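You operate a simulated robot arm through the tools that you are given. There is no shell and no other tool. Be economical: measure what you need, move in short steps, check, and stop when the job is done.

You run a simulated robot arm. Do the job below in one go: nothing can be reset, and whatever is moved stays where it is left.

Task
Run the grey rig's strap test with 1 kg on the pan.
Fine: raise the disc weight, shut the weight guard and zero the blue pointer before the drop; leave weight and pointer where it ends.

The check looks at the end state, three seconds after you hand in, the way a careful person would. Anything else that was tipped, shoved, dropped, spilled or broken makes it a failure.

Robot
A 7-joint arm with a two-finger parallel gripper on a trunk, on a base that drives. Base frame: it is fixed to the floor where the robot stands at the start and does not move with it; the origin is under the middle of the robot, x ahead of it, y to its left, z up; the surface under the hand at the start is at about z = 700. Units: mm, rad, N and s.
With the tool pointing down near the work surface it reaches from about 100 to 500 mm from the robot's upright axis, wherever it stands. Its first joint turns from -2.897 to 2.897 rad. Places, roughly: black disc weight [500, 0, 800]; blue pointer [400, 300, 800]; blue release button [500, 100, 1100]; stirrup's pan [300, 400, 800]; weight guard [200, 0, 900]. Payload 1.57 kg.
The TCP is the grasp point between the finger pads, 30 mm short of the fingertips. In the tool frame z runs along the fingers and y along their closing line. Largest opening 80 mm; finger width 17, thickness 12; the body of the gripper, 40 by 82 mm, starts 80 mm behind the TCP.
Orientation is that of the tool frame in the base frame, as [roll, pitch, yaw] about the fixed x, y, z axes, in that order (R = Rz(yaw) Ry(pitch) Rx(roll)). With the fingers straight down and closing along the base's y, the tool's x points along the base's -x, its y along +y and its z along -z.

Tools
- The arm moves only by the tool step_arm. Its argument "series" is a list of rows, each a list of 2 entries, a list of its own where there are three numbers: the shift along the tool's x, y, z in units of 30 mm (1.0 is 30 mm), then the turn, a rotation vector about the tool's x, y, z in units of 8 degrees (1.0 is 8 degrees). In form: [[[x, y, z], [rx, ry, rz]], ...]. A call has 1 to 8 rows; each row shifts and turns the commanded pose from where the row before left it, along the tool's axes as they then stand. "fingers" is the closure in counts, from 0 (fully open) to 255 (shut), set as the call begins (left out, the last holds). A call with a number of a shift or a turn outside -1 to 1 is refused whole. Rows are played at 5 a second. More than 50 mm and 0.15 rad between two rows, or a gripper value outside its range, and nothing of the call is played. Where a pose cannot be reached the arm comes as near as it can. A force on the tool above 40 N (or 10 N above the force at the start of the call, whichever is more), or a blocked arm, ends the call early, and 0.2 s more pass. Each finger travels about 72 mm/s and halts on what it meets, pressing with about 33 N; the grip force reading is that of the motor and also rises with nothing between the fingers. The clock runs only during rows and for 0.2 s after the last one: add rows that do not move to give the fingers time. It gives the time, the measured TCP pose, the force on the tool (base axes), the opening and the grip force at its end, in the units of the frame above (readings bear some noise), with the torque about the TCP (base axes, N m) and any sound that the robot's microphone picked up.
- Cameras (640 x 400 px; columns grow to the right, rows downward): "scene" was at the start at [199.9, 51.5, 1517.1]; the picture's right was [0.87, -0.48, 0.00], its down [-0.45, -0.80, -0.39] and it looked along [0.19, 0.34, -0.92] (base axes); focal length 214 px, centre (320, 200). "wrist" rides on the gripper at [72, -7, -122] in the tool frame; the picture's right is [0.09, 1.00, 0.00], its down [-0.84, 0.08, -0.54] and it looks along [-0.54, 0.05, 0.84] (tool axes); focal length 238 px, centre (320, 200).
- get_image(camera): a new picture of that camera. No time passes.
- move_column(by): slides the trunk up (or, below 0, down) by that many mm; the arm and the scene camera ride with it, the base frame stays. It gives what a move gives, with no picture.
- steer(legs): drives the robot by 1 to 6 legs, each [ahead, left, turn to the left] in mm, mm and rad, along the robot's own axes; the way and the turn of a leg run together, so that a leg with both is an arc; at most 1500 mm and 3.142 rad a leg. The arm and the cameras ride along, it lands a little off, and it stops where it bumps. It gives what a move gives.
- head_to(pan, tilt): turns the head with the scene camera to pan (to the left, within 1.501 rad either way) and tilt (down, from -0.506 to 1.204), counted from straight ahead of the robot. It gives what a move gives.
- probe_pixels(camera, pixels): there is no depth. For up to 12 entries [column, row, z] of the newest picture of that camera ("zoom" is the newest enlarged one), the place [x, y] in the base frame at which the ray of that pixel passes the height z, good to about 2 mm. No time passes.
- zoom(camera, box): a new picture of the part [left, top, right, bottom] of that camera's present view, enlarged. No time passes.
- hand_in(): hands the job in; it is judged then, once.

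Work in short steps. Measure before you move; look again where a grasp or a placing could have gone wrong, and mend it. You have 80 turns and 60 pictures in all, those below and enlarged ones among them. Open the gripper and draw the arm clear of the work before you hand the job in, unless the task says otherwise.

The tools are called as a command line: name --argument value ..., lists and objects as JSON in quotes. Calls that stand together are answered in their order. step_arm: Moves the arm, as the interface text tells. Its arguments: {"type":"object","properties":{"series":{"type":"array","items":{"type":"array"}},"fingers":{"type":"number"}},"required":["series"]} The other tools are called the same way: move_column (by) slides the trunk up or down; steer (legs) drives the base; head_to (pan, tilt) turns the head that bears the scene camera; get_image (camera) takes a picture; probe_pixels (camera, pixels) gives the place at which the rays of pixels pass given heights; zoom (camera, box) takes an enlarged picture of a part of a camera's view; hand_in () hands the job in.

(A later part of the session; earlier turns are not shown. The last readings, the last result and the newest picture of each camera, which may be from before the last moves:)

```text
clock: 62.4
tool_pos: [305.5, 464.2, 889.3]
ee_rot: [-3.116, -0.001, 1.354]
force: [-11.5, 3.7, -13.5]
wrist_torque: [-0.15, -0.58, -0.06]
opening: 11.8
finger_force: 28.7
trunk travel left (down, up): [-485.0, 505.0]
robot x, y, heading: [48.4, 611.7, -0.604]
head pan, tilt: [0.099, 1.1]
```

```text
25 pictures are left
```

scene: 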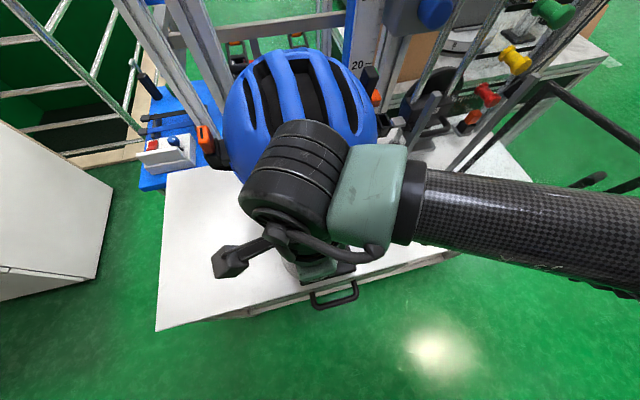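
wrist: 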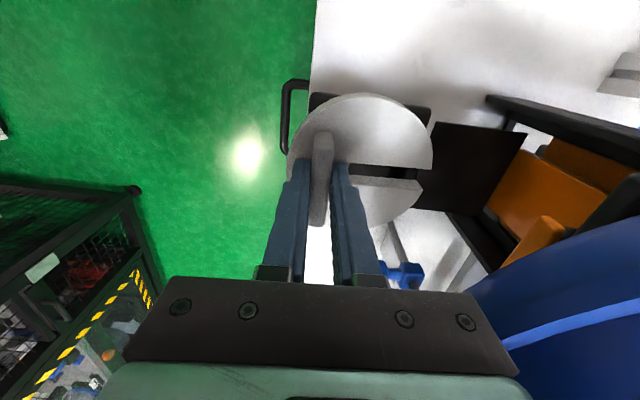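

The wrist bulk met the helmet (force −11 N in x). I pull the hand back from it first, then re-station with the robot turned so the wrist comes in from the front.

step_arm --series '[[[0, -0.5, 0], [0, 0, 0]], [[0, -0.7, 0], [0, 0, 0]], [[0, -0.8, 0], [0, 0, 0]]]'

steer --legs '[[-155, -36, 0], [0, 0, -0.785]]'

head_to --pan 0.7 --tilt 0.8

get_image --camera "scene"

```text
clock: 63.2
tool_pos: [282.1, 453.5, 891.0]
ee_rot: [-3.117, -0.001, 1.354]
force: [0.8, 0.9, -9.9]
wrist_torque: [0.06, 0.18, 0.0]
opening: 11.8
finger_force: 28.8
out of reach, approached as far as the arm can: row 2, 3
trunk travel left (down, up): [-485.0, 505.0]
robot x, y, heading: [41.9, 611.5, -0.602]
head pan, tilt: [0.099, 1.1]
```

```text
clock: 66.7
tool_pos: [-48.0, 389.9, 890.2]
ee_rot: [-3.118, -0.002, 0.564]
force: [0.0, -1.0, -10.4]
wrist_torque: [0.21, 0.08, 0.03]
opening: 11.6
finger_force: 29.0
trunk travel left (down, up): [-485.0, 505.0]
robot x, y, heading: [-102.0, 671.6, -1.392]
head pan, tilt: [0.099, 1.1]
```

```text
clock: 67.7
tool_pos: [-48.8, 390.0, 890.9]
ee_rot: [-3.118, -0.003, 0.565]
force: [-0.2, 0.9, -9.5]
wrist_torque: [0.18, 0.06, -0.04]
opening: 11.9
finger_force: 29.0
trunk travel left (down, up): [-485.0, 505.0]
robot x, y, heading: [-98.9, 669.5, -1.389]
head pan, tilt: [0.7, 0.799]
```

```text
24 pictures are left
```

scene: 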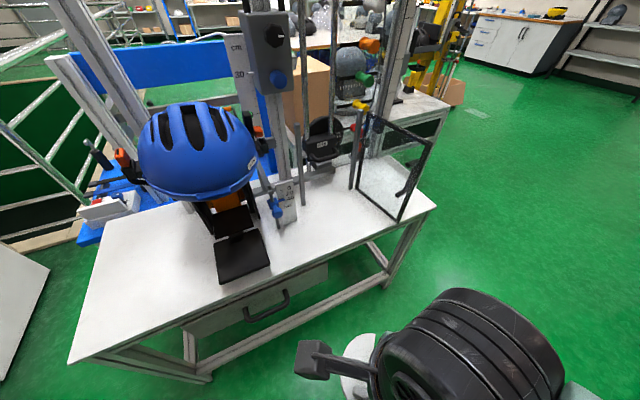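

I probe the helmet brim at plausible heights to know its footprint, plus rig points.

probe_pixels --camera "scene" --pixels '[[190, 199, 850], [190, 199, 900], [230, 190, 850], [230, 190, 900], [142, 180, 850], [142, 180, 900], [195, 104, 1000], [245, 260, 755], [277, 212, 800], [323, 155, 750], [278, 78, 1100], [405, 190, 850]]'

```text
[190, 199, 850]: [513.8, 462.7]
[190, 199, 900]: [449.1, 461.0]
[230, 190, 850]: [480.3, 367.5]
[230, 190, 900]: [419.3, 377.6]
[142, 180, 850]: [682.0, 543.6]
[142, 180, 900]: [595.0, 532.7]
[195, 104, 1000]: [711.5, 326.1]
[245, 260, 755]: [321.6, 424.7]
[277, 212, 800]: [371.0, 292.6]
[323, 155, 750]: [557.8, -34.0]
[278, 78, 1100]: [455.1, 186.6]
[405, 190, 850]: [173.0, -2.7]
```

Helmet brim is ≈z 920 with its front at x≈410+. I turn the hand (camera to the left side), then drive to about (225,750), short of the final spot.

step_arm --series '[[[0, 0, 0], [0, 0, -1]], [[0, 0, 0], [0, 0, -1]], [[0, 0, 0], [0, 0, -1]], [[0, 0, 0], [0, 0, -1]], [[0, 0, 0], [0, 0, -1]], [[0, 0, 0], [0, 0, -1]], [[0, 0, 0], [0, 0, -1]]]'

steer --legs '[[-17, 330, 0]]'

get_image --camera "wrist"

get_image --camera "scene"

```text
clock: 69.3
tool_pos: [-47.3, 390.5, 889.7]
ee_rot: [-3.129, -0.02, 1.545]
force: [0.1, 0.0, -9.2]
wrist_torque: [0.0, 0.2, 0.01]
opening: 11.8
finger_force: 29.2
trunk travel left (down, up): [-485.0, 505.0]
robot x, y, heading: [-107.6, 670.7, -1.387]
head pan, tilt: [0.7, 0.799]
```

```text
clock: 71.4
tool_pos: [252.5, 447.6, 888.9]
ee_rot: [-3.131, -0.025, 1.534]
force: [-0.3, 0.2, -10.3]
wrist_torque: [0.04, 0.19, 0.0]
opening: 11.8
finger_force: 28.7
trunk travel left (down, up): [-485.0, 505.0]
robot x, y, heading: [196.9, 727.5, -1.406]
head pan, tilt: [0.7, 0.799]
stopped in leg 1: the robot was blocked; the commanded pose is now the measured one
```

```text
23 pictures are left
```

wrist: 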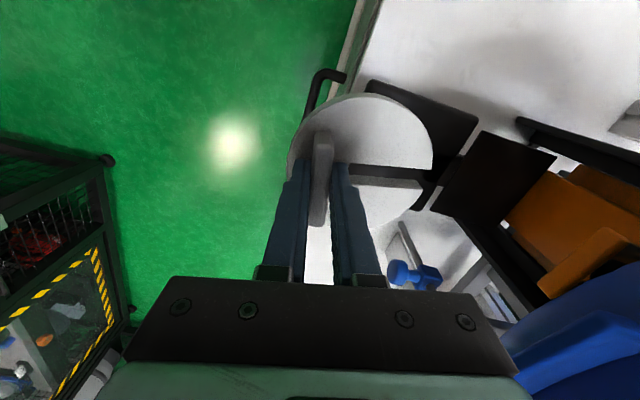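

```text
22 pictures are left
```

scene: 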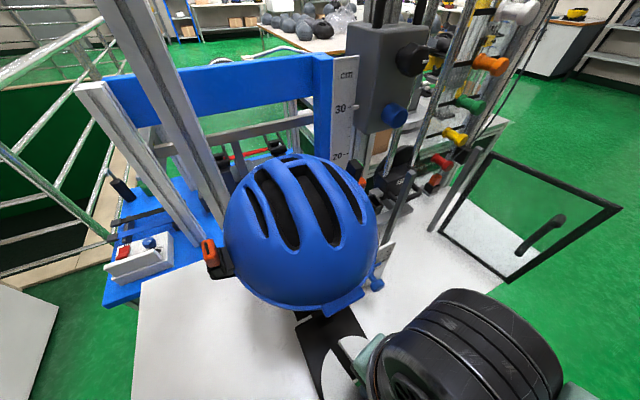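

Base touched something (bench leg) so it stopped; the hand is free (10 N = the weight). I reach the last 64 mm with the arm at height.

step_arm --series '[[[-0.24, 0.72, 0], [0, -0.18, 0]], [[-0.24, 0.72, 0], [0, 0, 0]], [[-0.24, 0.72, 0], [0, 0, 0]], [[0, 0, 0], [0, 0, 0]]]'

get_image --camera "wrist"

```text
clock: 72.4
tool_pos: [312.1, 422.5, 889.2]
ee_rot: [-3.123, -0.002, 1.526]
force: [-35.4, 2.5, -16.2]
wrist_torque: [-0.15, -2.89, -0.62]
opening: 11.9
finger_force: 28.6
trunk travel left (down, up): [-485.0, 505.0]
robot x, y, heading: [202.2, 724.7, -1.402]
head pan, tilt: [0.7, 0.799]
```

```text
21 pictures are left
```

wrist: 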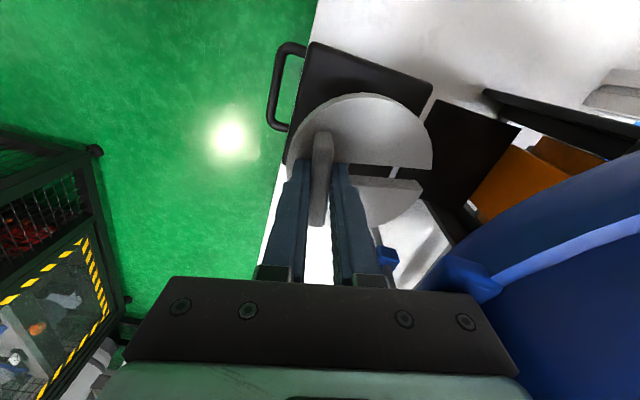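

The hand body's corner presses the helmet visor (−35 N at ~82 mm above the TCP). I back off at once, and align yaw to the pan (1.246) so the hand's profile is smallest; the disc can sit ~9 mm forward of pan centre.

step_arm --series '[[[0, -0.7, 0], [0, 0, 0]], [[0, -0.63, 0], [0, 0, 0]], [[0, 0, 0], [0, 0, 1]], [[0, 0, 0], [0, 0, 1]], [[0.8, 0, 0], [0, 0, 0]]]'

get_image --camera "scene"

```text
clock: 73.6
tool_pos: [285.8, 447.7, 890.0]
ee_rot: [-3.132, 0.005, 1.252]
force: [0.4, 0.8, -9.6]
wrist_torque: [0.1, 0.17, -0.02]
opening: 11.8
finger_force: 29.0
trunk travel left (down, up): [-485.0, 505.0]
robot x, y, heading: [207.4, 727.8, -1.4]
head pan, tilt: [0.7, 0.799]
```

```text
20 pictures are left
```

scene: 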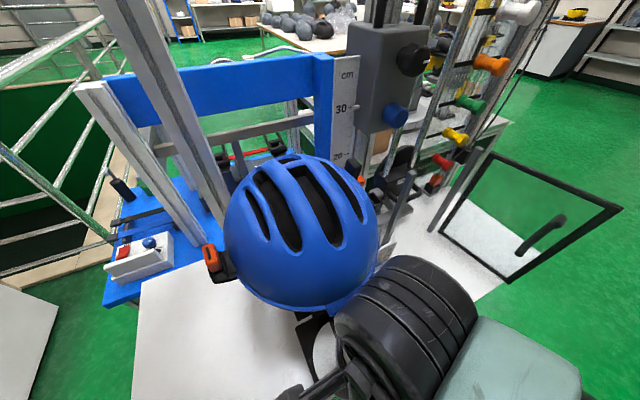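

Helmet is unchanged. I ease in 26 mm in three small rows and check the force.

step_arm --series '[[[0, 0.3, 0], [0, 0, 0]], [[0, 0.3, 0], [0, 0, 0]], [[0, 0.26, 0], [0, 0, 0]], [[0, 0, 0], [0, 0, 0]]]'

get_image --camera "wrist"

```text
clock: 74.5
tool_pos: [301.8, 444.4, 887.2]
ee_rot: [-3.107, 0.0, 1.255]
force: [-18.1, 7.5, -6.9]
wrist_torque: [-0.55, -1.44, 0.41]
opening: 11.8
finger_force: 29.2
trunk travel left (down, up): [-485.0, 505.0]
robot x, y, heading: [200.0, 723.7, -1.407]
head pan, tilt: [0.7, 0.799]
stopped in row 4: the force on the tool passed its limit at 43 N (the readings are from after the stop); the commanded pose is now the measured one
```

```text
19 pictures are left
```

wrist: 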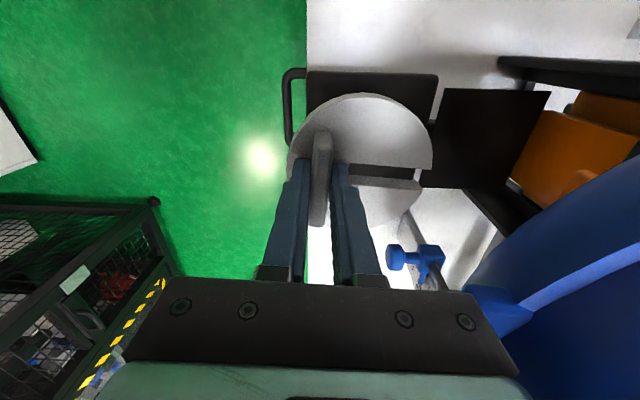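

The visor reaches n≈185–206 here (sloping with s). I'll set the disc down a bit forward: TCP target (297,429), which clears the visor while the disc's centre stays well inside the pan. Back off, shift right, descend to 812.

step_arm --series '[[[0, -0.5, 0], [-0.25, 0, 0]], [[-0.55, 0, 0], [0, 0, 0]], [[0, 0, 0.83], [0, 0, 0]], [[0, 0, 0.83], [0, 0, 0]], [[0, 0, 0.83], [0, 0, 0]]]'

step_arm --series '[[[0, 0.25, 0], [0, 0, 0]], [[0, 0.25, 0], [0, 0, 0]], [[0, 0, 0], [0, 0, 0]]]'

get_image --camera "wrist"

```text
clock: 75.7
tool_pos: [287.2, 430.7, 813.5]
ee_rot: [3.132, 0.001, 1.253]
force: [0.9, -0.2, -10.1]
wrist_torque: [0.09, 0.22, 0.03]
opening: 11.7
finger_force: 29.0
trunk travel left (down, up): [-485.0, 505.0]
robot x, y, heading: [200.5, 726.0, -1.403]
head pan, tilt: [0.7, 0.799]
```

```text
clock: 76.5
tool_pos: [301.5, 426.8, 814.5]
ee_rot: [3.132, 0.002, 1.253]
force: [-0.1, 0.5, -9.3]
wrist_torque: [0.09, 0.23, -0.01]
opening: 11.8
finger_force: 29.1
trunk travel left (down, up): [-485.0, 505.0]
robot x, y, heading: [199.4, 723.4, -1.405]
head pan, tilt: [0.7, 0.799]
```

```text
18 pictures are left
```

wrist: 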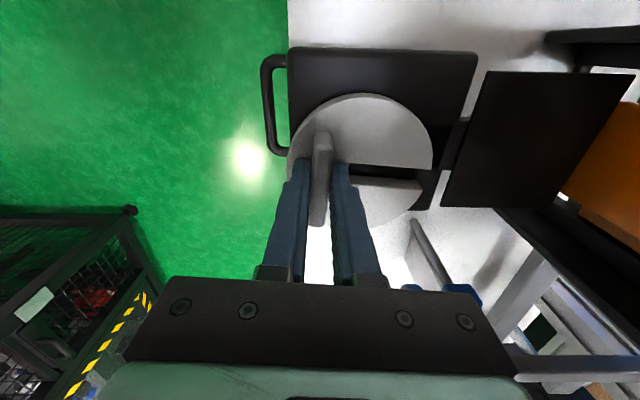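

No contact now and more room below the visor. I nudge 9 mm further in, watching force, and then lower onto the pan.

step_arm --series '[[[0.1, 0.15, 0], [0, 0, 0]], [[0.1, 0.15, 0], [0, 0, 0]], [[0, 0, 0], [0, 0, 0]]]'

step_arm --series '[[[0, 0, 0.12], [0, 0, 0]], [[0, 0, 0.12], [0, 0, 0]], [[0, 0, 0], [0, 0, 0]]]'

```text
clock: 77.3
tool_pos: [310.6, 427.7, 815.1]
ee_rot: [3.134, 0.002, 1.252]
force: [-8.1, -0.4, -11.0]
wrist_torque: [0.16, -1.03, -0.08]
opening: 11.8
finger_force: 29.4
trunk travel left (down, up): [-485.0, 505.0]
robot x, y, heading: [204.1, 723.5, -1.404]
head pan, tilt: [0.7, 0.799]
```

```text
clock: 78.1
tool_pos: [310.8, 430.3, 807.9]
ee_rot: [3.133, 0.004, 1.253]
force: [-11.0, 2.7, 11.9]
wrist_torque: [-0.03, -0.22, -0.03]
opening: 11.8
finger_force: 28.8
trunk travel left (down, up): [-485.0, 505.0]
robot x, y, heading: [201.3, 727.4, -1.406]
head pan, tilt: [0.7, 0.799]
```

The disc touched the pan at TCP ≈808; a light helmet touch exists too. I relieve both (−4 mm, +1.5 mm) and open.

step_arm --series '[[[0, -0.15, -0.05], [0, 0, 0]], [[0, 0, 0], [0, 0, 0]]]'

step_arm --series '[[[0, 0, 0], [0, 0, 0]], [[0, 0, 0], [0, 0, 0]]]' --fingers 150

get_image --camera "wrist"

```text
clock: 78.7
tool_pos: [308.6, 430.7, 808.8]
ee_rot: [3.128, 0.005, 1.256]
force: [9.0, -4.2, 2.0]
wrist_torque: [-0.14, 0.06, 0.09]
opening: 12.0
finger_force: 28.7
trunk travel left (down, up): [-485.0, 505.0]
robot x, y, heading: [200.8, 722.7, -1.402]
head pan, tilt: [0.7, 0.799]
```

```text
clock: 79.3
tool_pos: [306.7, 429.8, 808.8]
ee_rot: [3.137, 0.002, 1.254]
force: [0.3, 0.9, 0.9]
wrist_torque: [0.07, 0.0, 0.0]
opening: 33.3
finger_force: 0.4
trunk travel left (down, up): [-485.0, 505.0]
robot x, y, heading: [202.0, 723.4, -1.404]
head pan, tilt: [0.7, 0.799]
```

```text
17 pictures are left
```

wrist: 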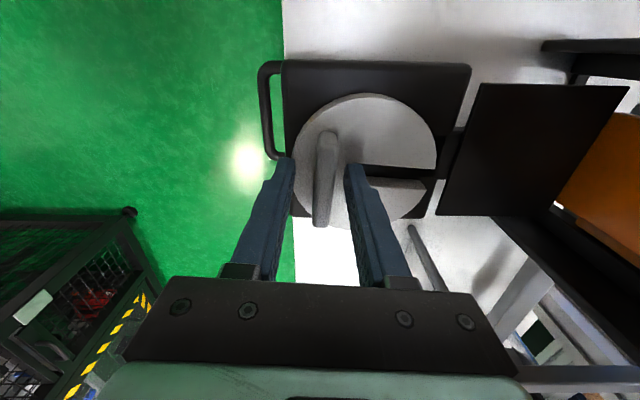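

The disc sits on the pan but slightly towards the −s edge. I regrip, slide it 7 mm to the left, and release.

step_arm --series '[[[0, 0, 0], [0, 0, 0]], [[0, 0, 0], [0, 0, 0]], [[0.12, 0, -0.03], [0, 0, 0]], [[0.12, 0, 0], [0, 0, 0]], [[0, 0, 0], [0, 0, 0]]]' --fingers 255

step_arm --series '[[[0, 0, 0], [0, 0, 0]], [[0, 0, 0], [0, 0, 0]], [[0, 0, 0], [0, 0, 0]]]' --fingers 150

step_arm --series '[[[0, 0, -0.5], [0, 0, 0]], [[0, -0.3, -0.7], [0, 0, 0]], [[0, -0.3, -1], [0, 0, 0]], [[0, -0.3, -1], [0, 0, 0]], [[0, -1, -1], [0, 0, 0]]]'

get_image --camera "wrist"

```text
clock: 80.5
tool_pos: [307.4, 436.6, 809.9]
ee_rot: [3.136, 0.004, 1.255]
force: [-4.4, -5.1, 0.4]
wrist_torque: [0.06, 0.47, 0.16]
opening: 11.4
finger_force: 29.0
trunk travel left (down, up): [-485.0, 505.0]
robot x, y, heading: [201.6, 728.2, -1.402]
head pan, tilt: [0.7, 0.799]
```

```text
clock: 81.3
tool_pos: [308.8, 437.0, 810.1]
ee_rot: [3.133, 0.001, 1.254]
force: [0.8, -0.5, -0.6]
wrist_torque: [0.0, 0.01, -0.02]
opening: 32.9
finger_force: 0.0
trunk travel left (down, up): [-485.0, 505.0]
robot x, y, heading: [199.7, 725.4, -1.402]
head pan, tilt: [0.7, 0.799]
```

```text
clock: 82.5
tool_pos: [254.8, 447.4, 938.5]
ee_rot: [3.135, 0.0, 1.254]
force: [-0.3, -0.9, -0.1]
wrist_torque: [-0.04, -0.03, 0.02]
opening: 32.8
finger_force: 0.1
out of reach, approached as far as the arm can: row 5
trunk travel left (down, up): [-485.0, 505.0]
robot x, y, heading: [202.2, 727.3, -1.399]
head pan, tilt: [0.7, 0.799]
```

```text
16 pictures are left
```

wrist: 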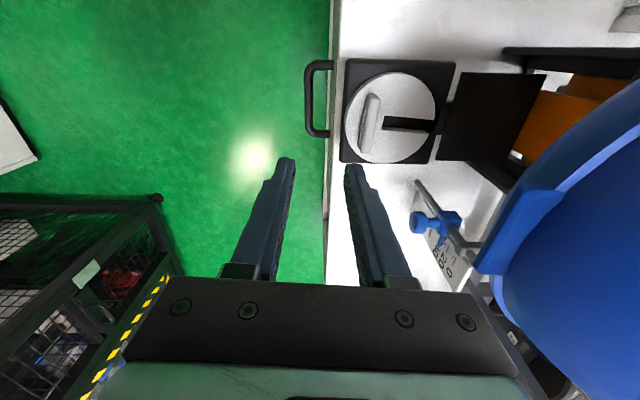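

The 1 kg weight sits squarely on the pan. Now I raise the column, retreat, and move to a front station facing the rig for an overview.

move_column --by 250

steer --legs '[[-95, -176, 0], [418, -180, 0], [0, 0, 1.07]]'

head_to --pan 0.25 --tilt 0.8

get_image --camera "scene"

```text
clock: 85.1
tool_pos: [255.0, 446.6, 1186.8]
ee_rot: [3.134, 0.002, 1.252]
force: [-0.7, -0.5, 0.0]
wrist_torque: [0.0, -0.01, -0.01]
opening: 33.0
finger_force: 0.0
trunk travel left (down, up): [-735.0, 255.0]
robot x, y, heading: [201.5, 724.1, -1.404]
head pan, tilt: [0.7, 0.799]
```

```text
clock: 91.7
tool_pos: [177.3, 264.4, 1187.4]
ee_rot: [3.136, 0.002, 2.339]
force: [-0.1, -0.1, -0.3]
wrist_torque: [0.03, 0.0, -0.04]
opening: 33.0
finger_force: 0.1
trunk travel left (down, up): [-735.0, 255.0]
robot x, y, heading: [-91.9, 348.3, -0.319]
head pan, tilt: [0.7, 0.799]
```

```text
clock: 92.6
tool_pos: [177.9, 264.3, 1188.0]
ee_rot: [3.134, 0.001, 2.338]
force: [-0.2, -0.2, 1.1]
wrist_torque: [-0.01, -0.01, -0.01]
opening: 32.8
finger_force: 0.0
trunk travel left (down, up): [-735.0, 255.0]
robot x, y, heading: [-89.9, 350.0, -0.322]
head pan, tilt: [0.25, 0.799]
```

```text
15 pictures are left
```

scene: 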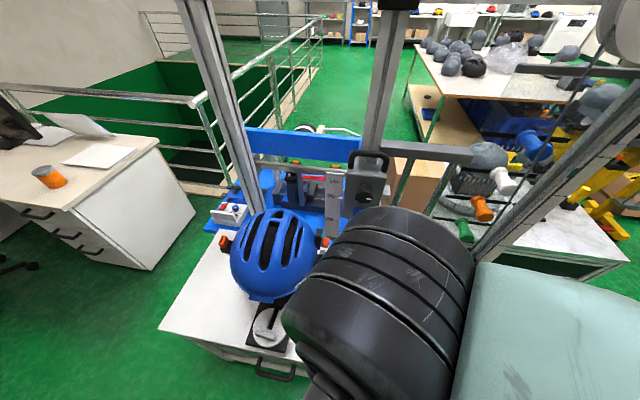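

The wrist bulk hides the rig from the head camera, so I'll use the wrist camera with the hand horizontal (camera on top). First I turn about the tool axis towards yaw −0.33.

step_arm --series '[[[0, 0, 0], [0, 0, 1]], [[0, 0, 0], [0, 0, 1]], [[0, 0, 0], [0, 0, 1]], [[0, 0, 0], [0, 0, 1]], [[0, 0, 0], [0, 0, 1]], [[0, 0, 0], [0, 0, 1]], [[0, 0, 0], [0, 0, 1]], [[0, 0, 0], [0, 0, 1]]]' --fingers 0

step_arm --series '[[[0, 0, 0], [0, 0, 1]], [[0, 0, 0], [0, 0, 1]], [[0, 0, 0], [0, 0, 1]], [[0, 0, 0], [0, 0, 1]], [[0, 0, 0], [0, 0, 1]], [[0, 0, 0], [0, 0, 1]], [[0, 0, 0], [0, 0, 1]], [[0, 0, 0], [0, 0, 1]]]'

step_arm --series '[[[0, 0, 0], [0, 0, 1]], [[0, 0, 0], [0, 0, 1]], [[0, 0, 0], [0, 0, 1]], [[0, 0, 0], [0, 1, 0]], [[0, 0, 0], [0, 1, 0]], [[0, 0, 0], [0, 1, 0]], [[0, 0, 0], [0, 1, 0]], [[0, 0, 0], [0, 1, 0]]]'

```text
clock: 94.4
tool_pos: [178.2, 263.4, 1186.9]
ee_rot: [3.139, -0.007, 1.22]
force: [0.8, 0.0, 1.0]
wrist_torque: [0.02, 0.01, 0.0]
opening: 79.9
finger_force: 0.0
trunk travel left (down, up): [-735.0, 255.0]
robot x, y, heading: [-95.8, 347.1, -0.316]
head pan, tilt: [0.25, 0.799]
```

```text
clock: 96.2
tool_pos: [178.6, 278.8, 1184.0]
ee_rot: [-3.054, -0.025, 0.096]
force: [0.4, -0.7, 0.5]
wrist_torque: [-0.01, -0.01, 0.01]
opening: 80.0
finger_force: 0.0
trunk travel left (down, up): [-735.0, 255.0]
robot x, y, heading: [-96.2, 348.7, -0.321]
head pan, tilt: [0.25, 0.799]
```

```text
clock: 98.0
tool_pos: [318.5, 223.7, 1218.6]
ee_rot: [-3.062, -0.69, -0.385]
force: [-0.4, -0.5, -0.9]
wrist_torque: [-0.03, -0.02, 0.0]
opening: 80.0
finger_force: 0.0
out of reach, approached as far as the arm can: row 4, 5, 6, 7, 8
trunk travel left (down, up): [-735.0, 255.0]
robot x, y, heading: [-95.8, 349.3, -0.319]
head pan, tilt: [0.25, 0.799]
```

Tilt is progressing (pitch −0.69), with the TCP shifted to (318,224). I look through the wrist camera.

get_image --camera "wrist"

```text
14 pictures are left
```

wrist: 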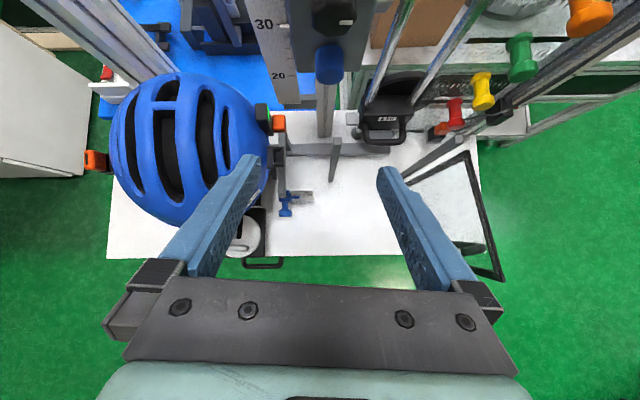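

Good view of everything. I zoom on the pointer/disc/guard area and probe it.

zoom --camera "wrist" --box '[255, 60, 515, 290]'

probe_pixels --camera "wrist" --pixels '[[331, 181, 700], [336, 140, 850], [405, 183, 700], [386, 137, 740], [386, 137, 780], [286, 211, 760], [500, 278, 720], [466, 152, 1000], [328, 64, 1050], [467, 248, 850], [351, 118, 700], [455, 130, 900]]'

```text
1.74 times, centred on (385, 175) of wrist
```

zoom: 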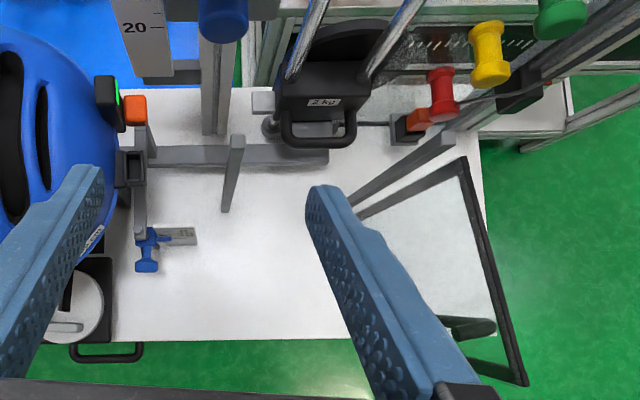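

```text
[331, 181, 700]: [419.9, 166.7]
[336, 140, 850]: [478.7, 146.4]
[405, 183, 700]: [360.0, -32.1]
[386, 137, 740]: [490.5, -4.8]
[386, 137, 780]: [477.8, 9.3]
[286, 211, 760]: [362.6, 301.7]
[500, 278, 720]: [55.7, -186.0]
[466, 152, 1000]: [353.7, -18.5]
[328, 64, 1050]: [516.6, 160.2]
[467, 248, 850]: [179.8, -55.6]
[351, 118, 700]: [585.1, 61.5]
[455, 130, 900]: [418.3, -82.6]
```

Left post ≈(420,167), hinge post ≈(368,−22), tops z≈980; the disc's handle bar ≈(485,2). I'll grip the bar with the hand pointing forward and closing vertically, camera on the left: roll −90° about the tool axis, then tilt up.

step_arm --series '[[[0, 0, 0], [0, 0, -1]], [[0, 0, 0], [0, 0, -1]], [[0, 0, 0], [0, 0, -1]], [[0, 0, 0], [0, 0, -1]], [[0, 0, 0], [0, 0, -1]], [[0, 0, 0], [0, 0, -1]], [[0, 0, 0], [0, 0, -1]], [[0, 0, 0], [0, 0, -1]]]'

step_arm --series '[[[0, 0, 0], [0, 0, -1]], [[0, 0, 0], [0, 0, -1]], [[0, 0, 0], [0, 0, -1]], [[0, 0, 0], [0, 0, -0.25]], [[0, 0, 0], [-1, 0, 0]], [[0, 0, 0], [-1, 0, 0]], [[0, 0, 0], [-1, 0, 0]], [[0, 0, 0], [-1, 0, 0]]]'

```text
clock: 99.8
tool_pos: [319.7, 223.6, 1222.8]
ee_rot: [2.492, -0.29, 0.9]
force: [-0.4, 0.8, 1.0]
wrist_torque: [0.03, 0.03, 0.0]
opening: 79.9
finger_force: 0.0
trunk travel left (down, up): [-735.0, 255.0]
robot x, y, heading: [-93.0, 344.8, -0.316]
head pan, tilt: [0.25, 0.799]
```

```text
clock: 101.6
tool_pos: [373.9, 207.8, 1220.8]
ee_rot: [2.018, -0.007, 1.257]
force: [-0.5, -0.2, -0.2]
wrist_torque: [0.0, 0.0, 0.02]
opening: 80.1
finger_force: 0.2
out of reach, approached as far as the arm can: row 5, 6, 7, 8
trunk travel left (down, up): [-735.0, 255.0]
robot x, y, heading: [-93.9, 352.3, -0.318]
head pan, tilt: [0.25, 0.799]
```

The hand now points forward, 26° below horizontal, camera left. I drive so the hand is ~80 mm short of the bar in line with it, lower 250, and look.

steer --legs '[[90, -161, 0]]'

move_column --by -230

get_image --camera "wrist"

head_to --pan -0.4 --tilt 1.1

get_image --camera "scene"

```text
clock: 103.2
tool_pos: [409.2, 26.3, 1222.5]
ee_rot: [2.021, -0.006, 1.256]
force: [-0.7, 0.6, -0.4]
wrist_torque: [0.0, -0.02, 0.01]
opening: 80.0
finger_force: 0.0
trunk travel left (down, up): [-735.0, 255.0]
robot x, y, heading: [-61.8, 169.6, -0.319]
head pan, tilt: [0.25, 0.799]
```

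```text
clock: 105.6
tool_pos: [409.1, 27.6, 990.3]
ee_rot: [2.02, -0.006, 1.259]
force: [-0.8, 0.0, 0.0]
wrist_torque: [0.01, -0.03, 0.02]
opening: 80.1
finger_force: 0.1
trunk travel left (down, up): [-505.0, 485.0]
robot x, y, heading: [-60.3, 167.4, -0.318]
head pan, tilt: [0.25, 0.799]
```

```text
12 pictures are left
```

wrist: 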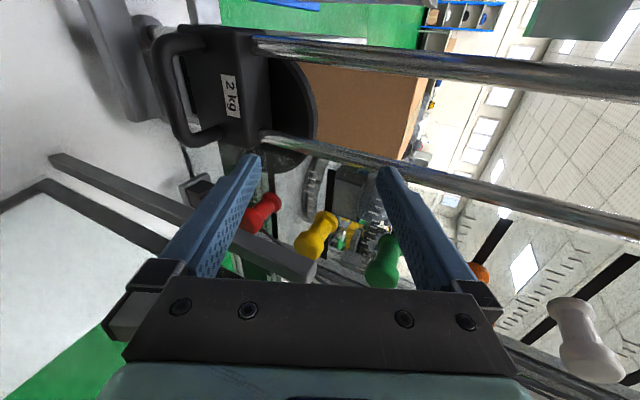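

```text
clock: 106.6
tool_pos: [408.6, 27.3, 990.6]
ee_rot: [2.021, -0.006, 1.256]
force: [0.2, 0.4, 0.4]
wrist_torque: [0.03, -0.01, -0.02]
opening: 80.1
finger_force: 0.1
trunk travel left (down, up): [-505.0, 485.0]
robot x, y, heading: [-54.4, 165.3, -0.32]
head pan, tilt: [-0.4, 1.1]
```

```text
11 pictures are left
```

scene: 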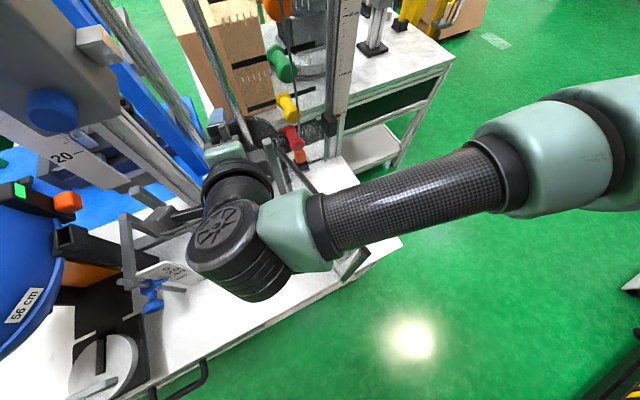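

The forearm crosses above the open guard, so descending straight would risk it. I probe the bar and guard from these pictures first.

probe_pixels --camera "wrist" --pixels '[[168, 80, 720], [168, 80, 740], [168, 80, 760], [165, 52, 750], [190, 137, 750], [245, 90, 760], [245, 90, 790]]'

probe_pixels --camera "scene" --pixels '[[268, 140, 980], [290, 195, 700], [365, 255, 980], [340, 275, 720], [420, 180, 1000], [420, 180, 1100], [280, 230, 1050], [123, 215, 980], [390, 240, 700], [152, 288, 760], [40, 105, 1050]]'

```text
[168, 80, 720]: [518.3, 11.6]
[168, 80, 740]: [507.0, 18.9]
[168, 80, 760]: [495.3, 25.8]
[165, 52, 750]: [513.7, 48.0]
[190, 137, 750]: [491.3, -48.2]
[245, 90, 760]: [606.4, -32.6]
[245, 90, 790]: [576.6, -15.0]
```

```text
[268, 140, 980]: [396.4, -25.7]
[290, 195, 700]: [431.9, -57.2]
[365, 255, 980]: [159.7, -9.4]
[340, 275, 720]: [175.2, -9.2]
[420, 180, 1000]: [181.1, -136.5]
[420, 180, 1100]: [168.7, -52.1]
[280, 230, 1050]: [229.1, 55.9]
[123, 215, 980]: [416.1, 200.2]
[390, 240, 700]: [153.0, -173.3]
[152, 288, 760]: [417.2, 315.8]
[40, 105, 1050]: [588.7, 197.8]
```

Triangulating, the bar is at ≈(441,44,≈855). To keep the forearm above the guard, I steepen the hand to ~68° below horizontal and shift left 26 mm, then look.

step_arm --series '[[[0.43, 0, 0], [1, 0, 0]], [[0.43, 0, 0], [1, 0, 0]], [[0, 0, 0], [1, 0, 0]], [[0, 0, 0], [1, 0, 0]], [[0, 0, 0], [1, 0, 0]], [[0, 0, 0], [0.25, 0, 0]]]'

get_image --camera "wrist"

```text
clock: 108.0
tool_pos: [416.4, 51.3, 992.1]
ee_rot: [2.756, -0.007, 1.255]
force: [-0.1, 0.2, -0.3]
wrist_torque: [-0.01, -0.04, -0.01]
opening: 80.1
finger_force: 0.1
trunk travel left (down, up): [-505.0, 485.0]
robot x, y, heading: [-60.1, 168.9, -0.318]
head pan, tilt: [-0.4, 1.1]
```

```text
10 pictures are left
```

wrist: 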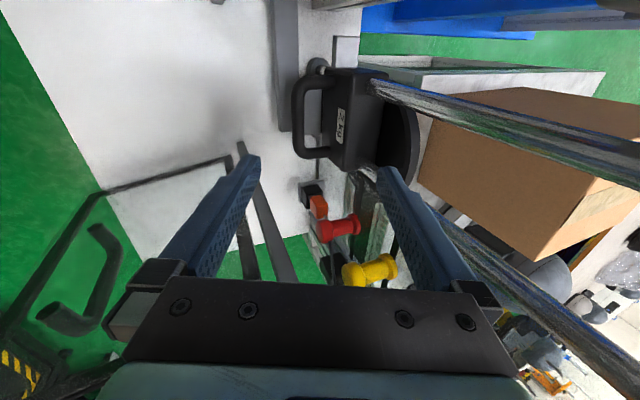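

Bar now at wrist (299,117). I probe its ray at several heights and intersect with the previous rays.

probe_pixels --camera "wrist" --pixels '[[298, 117, 740], [298, 117, 780], [298, 117, 820], [298, 117, 860], [298, 84, 850], [306, 154, 850], [342, 125, 800], [342, 125, 860]]'

```text
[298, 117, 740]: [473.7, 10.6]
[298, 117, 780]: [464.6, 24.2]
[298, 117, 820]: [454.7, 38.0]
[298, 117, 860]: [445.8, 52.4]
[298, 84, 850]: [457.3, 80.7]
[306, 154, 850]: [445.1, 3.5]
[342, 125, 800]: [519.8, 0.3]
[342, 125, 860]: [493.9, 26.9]
```

Bar centre ≈(450,43,845), length ~78 mm along s. I set the fingers to ~33 mm, steepen to 10° from vertical, and move above it (TCP z≈930); then check forearm versus guard.

step_arm --series '[[[0, 0, 0], [1, 0, 0]], [[0, 0, 0], [0.5, 0, 0]], [[0.1, 0.25, 0.75], [0, 0, 0]], [[0, 0.24, 0.75], [0, 0, 0]], [[0, 0.24, 0.75], [0, 0, 0]]]' --fingers 150

get_image --camera "scene"

```text
clock: 109.2
tool_pos: [450.1, 44.4, 929.5]
ee_rot: [2.964, -0.005, 1.257]
force: [0.2, -1.0, 0.1]
wrist_torque: [-0.02, -0.03, -0.02]
opening: 33.2
finger_force: 0.1
trunk travel left (down, up): [-505.0, 485.0]
robot x, y, heading: [-59.5, 167.3, -0.319]
head pan, tilt: [-0.4, 1.1]
```

```text
9 pictures are left
```

scene: 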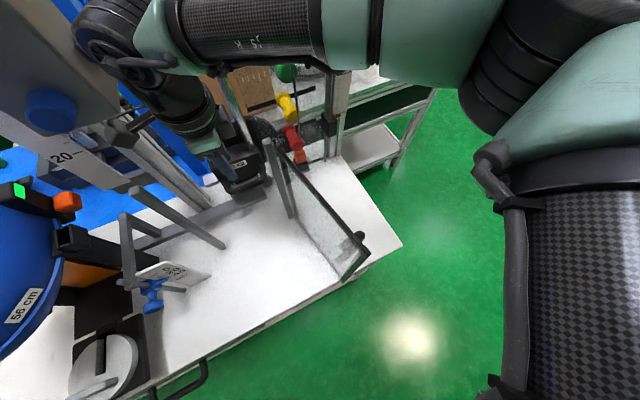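

Forearm is now high and clear of the guard. I descend 85 mm straight down so the bar comes between the fingers, stopping on force.

step_arm --series '[[[0, -0.13, 0.7], [0, 0, 0]], [[0, -0.13, 0.7], [0, 0, 0]], [[0, -0.13, 0.7], [0, 0, 0]], [[0, -0.11, 0.65], [0, 0, 0]]]'

get_image --camera "wrist"

probe_pixels --camera "scene" --pixels '[[362, 237, 980], [362, 237, 900], [345, 281, 720], [268, 143, 980], [292, 215, 700], [152, 290, 760], [152, 290, 800], [45, 105, 1080], [357, 237, 850], [128, 188, 980], [222, 246, 700]]'

```text
clock: 110.2
tool_pos: [450.8, 44.8, 844.9]
ee_rot: [2.961, -0.006, 1.258]
force: [-0.3, -0.4, 0.0]
wrist_torque: [-0.02, -0.02, -0.02]
opening: 33.0
finger_force: 0.0
trunk travel left (down, up): [-505.0, 485.0]
robot x, y, heading: [-60.9, 165.8, -0.322]
head pan, tilt: [-0.4, 1.1]
```

```text
8 pictures are left
```

wrist: 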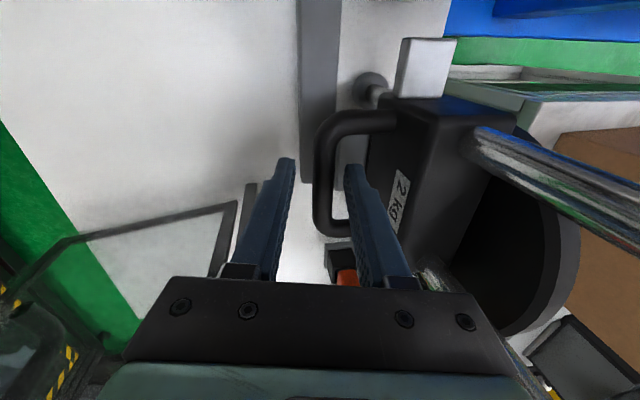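

```text
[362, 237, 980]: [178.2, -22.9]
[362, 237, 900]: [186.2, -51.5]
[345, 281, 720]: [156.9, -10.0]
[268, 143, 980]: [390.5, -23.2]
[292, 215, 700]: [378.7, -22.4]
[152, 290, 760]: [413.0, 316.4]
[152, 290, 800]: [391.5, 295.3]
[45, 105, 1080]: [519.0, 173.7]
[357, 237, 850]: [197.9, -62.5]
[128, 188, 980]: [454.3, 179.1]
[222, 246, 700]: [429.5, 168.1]
```

The bar is between the fingers with the right finger in the loop. I close and read the opening.

step_arm --series '[[[0, 0, 0], [0, 0, 0]], [[0, 0, 0], [0, 0, 0]], [[0, 0, 0], [0, 0, 0]], [[0, 0, 0], [0, 0, 0]]]' --fingers 255

```text
clock: 111.2
tool_pos: [453.7, 42.7, 846.6]
ee_rot: [2.958, -0.008, 1.256]
force: [18.8, -4.6, -0.1]
wrist_torque: [0.15, -0.6, 0.64]
opening: 16.5
finger_force: 31.5
trunk travel left (down, up): [-505.0, 485.0]
robot x, y, heading: [-61.7, 169.4, -0.319]
head pan, tilt: [-0.4, 1.1]
```

Bar gripped at 16.5 mm, but likely near the fingertips and 6 mm further in. I reopen, shift +6 mm forward, go 18 mm lower, and re-close.

step_arm --series '[[[0, 0, 0], [0, 0, 0]], [[0, 0, 0], [0, 0, 0]], [[0, 0.2, 0], [0, 0, 0]], [[0, -0.06, 0.3], [0, 0, 0]], [[0, -0.06, 0.3], [0, 0, 0]]]' --fingers 150

step_arm --series '[[[0, 0, 0], [0, 0, 0]], [[0, 0, 0], [0, 0, 0]], [[0, 0, 0], [0, 0, 0]], [[0, 0, 0], [0, 0, 0]]]' --fingers 255

```text
clock: 112.4
tool_pos: [455.0, 43.1, 827.8]
ee_rot: [2.964, -0.005, 1.258]
force: [0.0, -0.4, 0.2]
wrist_torque: [-0.03, -0.05, 0.0]
opening: 33.0
finger_force: 0.0
trunk travel left (down, up): [-505.0, 485.0]
robot x, y, heading: [-54.9, 163.7, -0.322]
head pan, tilt: [-0.4, 1.1]
```

```text
clock: 113.4
tool_pos: [456.8, 42.1, 828.7]
ee_rot: [2.964, -0.004, 1.258]
force: [7.2, -3.0, -0.5]
wrist_torque: [-0.05, -0.11, 0.6]
opening: 16.3
finger_force: 31.8
trunk travel left (down, up): [-505.0, 485.0]
robot x, y, heading: [-60.1, 163.7, -0.318]
head pan, tilt: [-0.4, 1.1]
```

Better grip (16.3 mm, low moment). I lift with the column by 40 mm and check the force.

move_column --by 40

```text
clock: 114.2
tool_pos: [456.0, 42.4, 866.6]
ee_rot: [2.969, -0.005, 1.255]
force: [10.7, -1.3, -20.0]
wrist_torque: [0.0, -0.02, 0.56]
opening: 16.6
finger_force: 31.7
trunk travel left (down, up): [-545.0, 445.0]
robot x, y, heading: [-60.2, 167.3, -0.32]
head pan, tilt: [-0.4, 1.1]
```

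Lifting works (20 N). I continue up in steps, listening for the latch.

move_column --by 80

move_column --by 40

get_image --camera "scene"

```text
clock: 115.4
tool_pos: [456.1, 42.6, 945.9]
ee_rot: [2.967, -0.006, 1.256]
force: [3.7, -1.4, -19.7]
wrist_torque: [-0.1, 0.0, 0.54]
opening: 16.5
finger_force: 31.9
trunk travel left (down, up): [-625.0, 365.0]
robot x, y, heading: [-55.8, 167.8, -0.324]
head pan, tilt: [-0.4, 1.1]
```

```text
clock: 116.2
tool_pos: [455.9, 43.0, 986.6]
ee_rot: [2.966, -0.005, 1.257]
force: [1.5, 0.4, -20.2]
wrist_torque: [-0.11, 0.04, 0.57]
opening: 16.8
finger_force: 31.7
trunk travel left (down, up): [-665.0, 325.0]
robot x, y, heading: [-55.4, 170.9, -0.32]
head pan, tilt: [-0.4, 1.1]
```

```text
7 pictures are left
```

scene: 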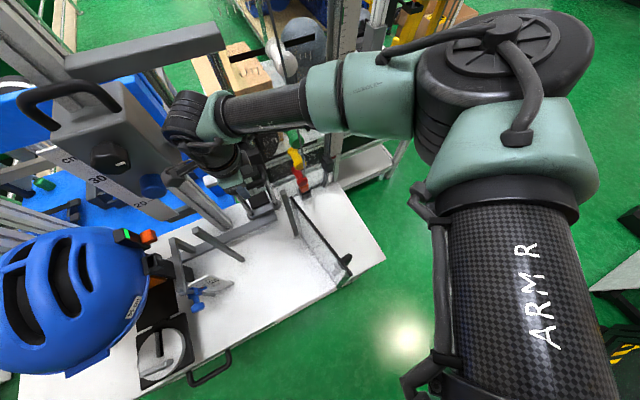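

Lift is 158 mm so far with clearance to the box. I continue in small steps.

move_column --by 25

move_column --by 15

move_column --by 15

```text
clock: 117.0
tool_pos: [456.1, 41.9, 1011.8]
ee_rot: [2.964, -0.006, 1.256]
force: [0.4, 0.0, -19.3]
wrist_torque: [-0.1, 0.01, 0.57]
opening: 16.5
finger_force: 31.7
trunk travel left (down, up): [-690.0, 300.0]
robot x, y, heading: [-56.5, 169.8, -0.319]
head pan, tilt: [-0.4, 1.1]
```

```text
clock: 117.6
tool_pos: [457.1, 43.1, 1026.7]
ee_rot: [2.965, -0.004, 1.257]
force: [-0.7, 0.2, -18.8]
wrist_torque: [-0.04, 0.03, 0.57]
opening: 16.3
finger_force: 31.9
trunk travel left (down, up): [-705.0, 285.0]
robot x, y, heading: [-58.6, 167.3, -0.317]
head pan, tilt: [-0.4, 1.1]
```

```text
clock: 118.2
tool_pos: [456.5, 43.3, 1041.0]
ee_rot: [2.966, -0.005, 1.258]
force: [-0.5, 1.4, -19.8]
wrist_torque: [-0.04, 0.01, 0.59]
opening: 16.5
finger_force: 31.7
trunk travel left (down, up): [-720.0, 270.0]
robot x, y, heading: [-59.7, 167.3, -0.32]
head pan, tilt: [-0.4, 1.1]
```

Total lift 213 mm, still free. I go on.

move_column --by 15

move_column --by 12

move_column --by 12

move_column --by 12

```text
clock: 118.8
tool_pos: [456.1, 42.3, 1057.7]
ee_rot: [2.964, -0.005, 1.257]
force: [-1.0, -0.1, -20.0]
wrist_torque: [-0.05, 0.01, 0.55]
opening: 16.3
finger_force: 31.9
trunk travel left (down, up): [-735.0, 255.0]
robot x, y, heading: [-62.3, 168.9, -0.322]
head pan, tilt: [-0.4, 1.1]
```

```text
clock: 119.4
tool_pos: [455.8, 43.1, 1068.7]
ee_rot: [2.966, -0.006, 1.257]
force: [-0.9, 1.4, -19.0]
wrist_torque: [-0.03, -0.01, 0.59]
opening: 16.6
finger_force: 31.5
trunk travel left (down, up): [-747.0, 243.0]
robot x, y, heading: [-55.7, 164.6, -0.32]
head pan, tilt: [-0.4, 1.1]
```

```text
clock: 120.0
tool_pos: [457.1, 42.7, 1080.8]
ee_rot: [2.965, -0.005, 1.254]
force: [-1.2, 2.0, -18.8]
wrist_torque: [-0.11, 0.02, 0.55]
opening: 16.5
finger_force: 31.6
trunk travel left (down, up): [-759.0, 231.0]
robot x, y, heading: [-57.5, 171.8, -0.32]
head pan, tilt: [-0.4, 1.1]
```

```text
clock: 120.6
tool_pos: [456.9, 41.2, 1091.8]
ee_rot: [2.965, -0.006, 1.258]
force: [-1.0, 1.5, -20.0]
wrist_torque: [-0.07, 0.11, 0.57]
opening: 16.6
finger_force: 31.5
trunk travel left (down, up): [-771.0, 219.0]
robot x, y, heading: [-59.1, 170.7, -0.321]
head pan, tilt: [-0.4, 1.1]
```

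Lift is now 264 mm with no click; I check the catch with the wrist camera.

get_image --camera "wrist"

```text
6 pictures are left
```

wrist: 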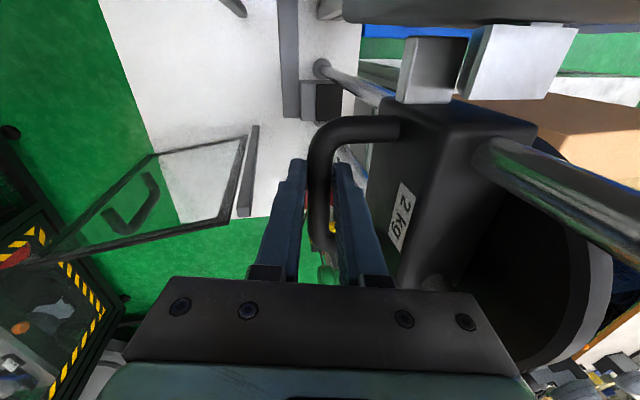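

The disc's tab is just below the catch block. A few mm more.

move_column --by 6

move_column --by 6

move_column --by 6

```text
clock: 121.2
tool_pos: [455.2, 42.4, 1098.3]
ee_rot: [2.964, -0.006, 1.256]
force: [-0.4, 1.5, -20.5]
wrist_torque: [-0.03, 0.05, 0.57]
opening: 16.6
finger_force: 31.6
trunk travel left (down, up): [-777.0, 213.0]
robot x, y, heading: [-59.6, 168.4, -0.319]
head pan, tilt: [-0.4, 1.1]
```

```text
clock: 121.7
tool_pos: [456.2, 43.0, 1104.3]
ee_rot: [2.965, -0.005, 1.258]
force: [-0.2, 1.4, -20.9]
wrist_torque: [0.02, 0.05, 0.58]
opening: 16.7
finger_force: 32.0
trunk travel left (down, up): [-783.0, 207.0]
robot x, y, heading: [-60.0, 169.4, -0.316]
head pan, tilt: [-0.4, 1.1]
```

```text
clock: 122.3
tool_pos: [456.5, 43.2, 1109.9]
ee_rot: [2.965, -0.005, 1.256]
force: [-0.6, 2.2, -21.5]
wrist_torque: [-0.01, 0.06, 0.55]
opening: 16.5
finger_force: 31.8
trunk travel left (down, up): [-789.0, 201.0]
robot x, y, heading: [-59.6, 168.5, -0.316]
head pan, tilt: [-0.4, 1.1]
```

Slight force increase starts (−21.5). I keep going in 5 mm steps.

move_column --by 5

move_column --by 5

move_column --by 5

move_column --by 5

```text
clock: 122.8
tool_pos: [456.1, 42.0, 1115.4]
ee_rot: [2.965, -0.004, 1.255]
force: [-1.2, 2.2, -21.2]
wrist_torque: [-0.01, 0.04, 0.56]
opening: 16.5
finger_force: 32.1
trunk travel left (down, up): [-794.0, 196.0]
robot x, y, heading: [-57.6, 169.7, -0.322]
head pan, tilt: [-0.4, 1.1]
```

```text
clock: 123.4
tool_pos: [456.0, 41.9, 1121.8]
ee_rot: [2.965, -0.006, 1.257]
force: [-1.5, 2.4, -18.9]
wrist_torque: [-0.17, 0.04, 0.55]
opening: 16.3
finger_force: 31.3
trunk travel left (down, up): [-799.0, 191.0]
robot x, y, heading: [-60.7, 166.7, -0.32]
head pan, tilt: [-0.4, 1.1]
```

```text
clock: 123.9
tool_pos: [456.5, 42.6, 1126.1]
ee_rot: [2.965, -0.005, 1.256]
force: [-1.1, 2.0, -18.9]
wrist_torque: [-0.22, 0.06, 0.57]
opening: 16.4
finger_force: 31.0
trunk travel left (down, up): [-804.0, 186.0]
robot x, y, heading: [-55.9, 169.5, -0.321]
head pan, tilt: [-0.4, 1.1]
```

```text
clock: 124.5
tool_pos: [455.8, 42.7, 1129.7]
ee_rot: [2.966, -0.006, 1.257]
force: [-1.1, 2.0, -18.3]
wrist_torque: [-0.18, 0.09, 0.53]
opening: 16.7
finger_force: 31.7
trunk travel left (down, up): [-809.0, 181.0]
robot x, y, heading: [-60.7, 170.9, -0.317]
head pan, tilt: [-0.4, 1.1]
```

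I raise 8 more, then lower 20 to test whether the catch takes the load.

move_column --by 8

move_column --by -10

move_column --by -8

get_image --camera "wrist"

```text
clock: 125.0
tool_pos: [456.1, 43.1, 1139.7]
ee_rot: [2.966, -0.005, 1.256]
force: [-1.3, 2.4, -18.6]
wrist_torque: [-0.18, 0.05, 0.54]
opening: 16.4
finger_force: 32.4
trunk travel left (down, up): [-817.0, 173.0]
robot x, y, heading: [-58.8, 168.0, -0.318]
head pan, tilt: [-0.4, 1.1]
```

```text
clock: 125.6
tool_pos: [456.9, 41.0, 1134.3]
ee_rot: [2.953, -0.006, 1.257]
force: [-4.2, -0.3, 15.3]
wrist_torque: [-0.23, 0.19, 0.52]
opening: 16.6
finger_force: 32.5
trunk travel left (down, up): [-807.0, 183.0]
robot x, y, heading: [-61.1, 167.8, -0.321]
head pan, tilt: [-0.4, 1.1]
```

```text
clock: 126.2
tool_pos: [457.9, 43.8, 1125.9]
ee_rot: [2.952, -0.009, 1.256]
force: [8.5, -3.0, 26.4]
wrist_torque: [-0.52, 0.03, 0.4]
opening: 16.4
finger_force: 32.3
trunk travel left (down, up): [-799.0, 191.0]
robot x, y, heading: [-56.9, 167.7, -0.315]
head pan, tilt: [-0.4, 1.1]
```

```text
5 pictures are left
```

wrist: 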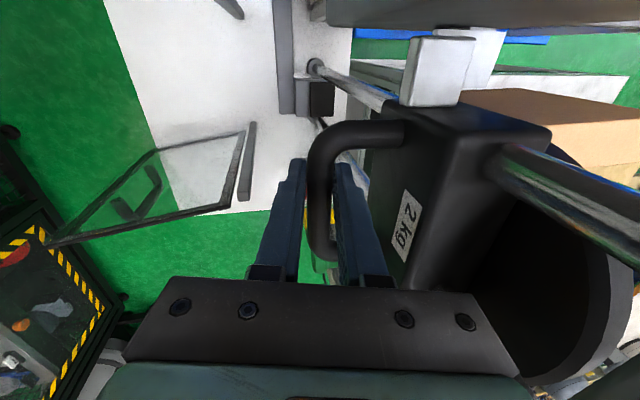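

The catch holds (load reversed to +26 N, tab seated on the catch). I unload, open, go up off the bar and back away.

move_column --by 7

step_arm --series '[[[0, 0, 0], [0, 0, 0]], [[0, 0, 0], [0, 0, 0]], [[0, 0, 0], [0, 0, 0]], [[0, 0.17, -0.9], [0, 0, 0]], [[0, 0.17, -0.9], [0, 0, 0]], [[0, -1, 0], [0, 0, 0]], [[0, -1, 0], [0, 0, 0]]]' --fingers 150

```text
clock: 126.7
tool_pos: [457.2, 42.3, 1125.4]
ee_rot: [2.969, -0.006, 1.256]
force: [18.0, -4.6, -8.1]
wrist_torque: [0.5, -0.24, 0.67]
opening: 16.5
finger_force: 31.5
trunk travel left (down, up): [-806.0, 184.0]
robot x, y, heading: [-58.2, 163.6, -0.317]
head pan, tilt: [-0.4, 1.1]
```

```text
clock: 128.3
tool_pos: [398.7, 58.9, 1174.4]
ee_rot: [2.962, -0.005, 1.253]
force: [0.0, -0.4, -0.6]
wrist_torque: [-0.01, 0.01, 0.02]
opening: 33.2
finger_force: 0.0
trunk travel left (down, up): [-806.0, 184.0]
robot x, y, heading: [-62.6, 164.1, -0.322]
head pan, tilt: [-0.4, 1.1]
```

Released cleanly. I close the fingers, level the hand and move over to outside of the guard (≈(250,−75)), then lower to TCP z≈910.

step_arm --series '[[[0, 0, 0], [1, 0, 0]], [[0, 0, 0], [0.27, 0, 0]], [[-0.98, -0.55, 0], [0, 0, 0]], [[-0.98, -0.55, 0], [0, 0, 0]], [[-0.98, -0.55, 0], [0, 0, 0]], [[-0.98, -0.55, 0], [0, 0, 0]], [[-0.98, -0.55, 0], [0, 0, 0]], [[-0.98, -0.55, 0], [0, 0, 0]]]' --fingers 255

move_column --by -264

get_image --camera "wrist"

```text
clock: 130.1
tool_pos: [250.0, -77.8, 1172.8]
ee_rot: [3.141, -0.005, 1.256]
force: [0.0, -0.1, 0.4]
wrist_torque: [-0.03, -0.05, 0.01]
opening: 0.0
finger_force: 20.8
trunk travel left (down, up): [-806.0, 184.0]
robot x, y, heading: [-56.4, 168.9, -0.321]
head pan, tilt: [-0.4, 1.1]
```

```text
clock: 132.8
tool_pos: [250.8, -75.6, 909.1]
ee_rot: [3.14, -0.005, 1.258]
force: [0.4, -0.1, -0.1]
wrist_torque: [0.03, -0.03, -0.03]
opening: 0.0
finger_force: 21.8
trunk travel left (down, up): [-542.0, 448.0]
robot x, y, heading: [-60.1, 164.9, -0.318]
head pan, tilt: [-0.4, 1.1]
```

```text
4 pictures are left
```

wrist: 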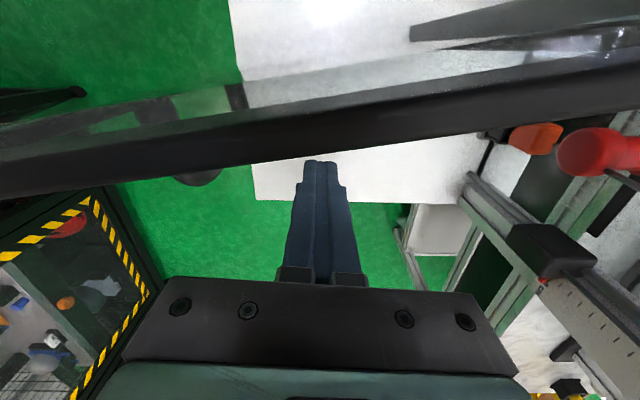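

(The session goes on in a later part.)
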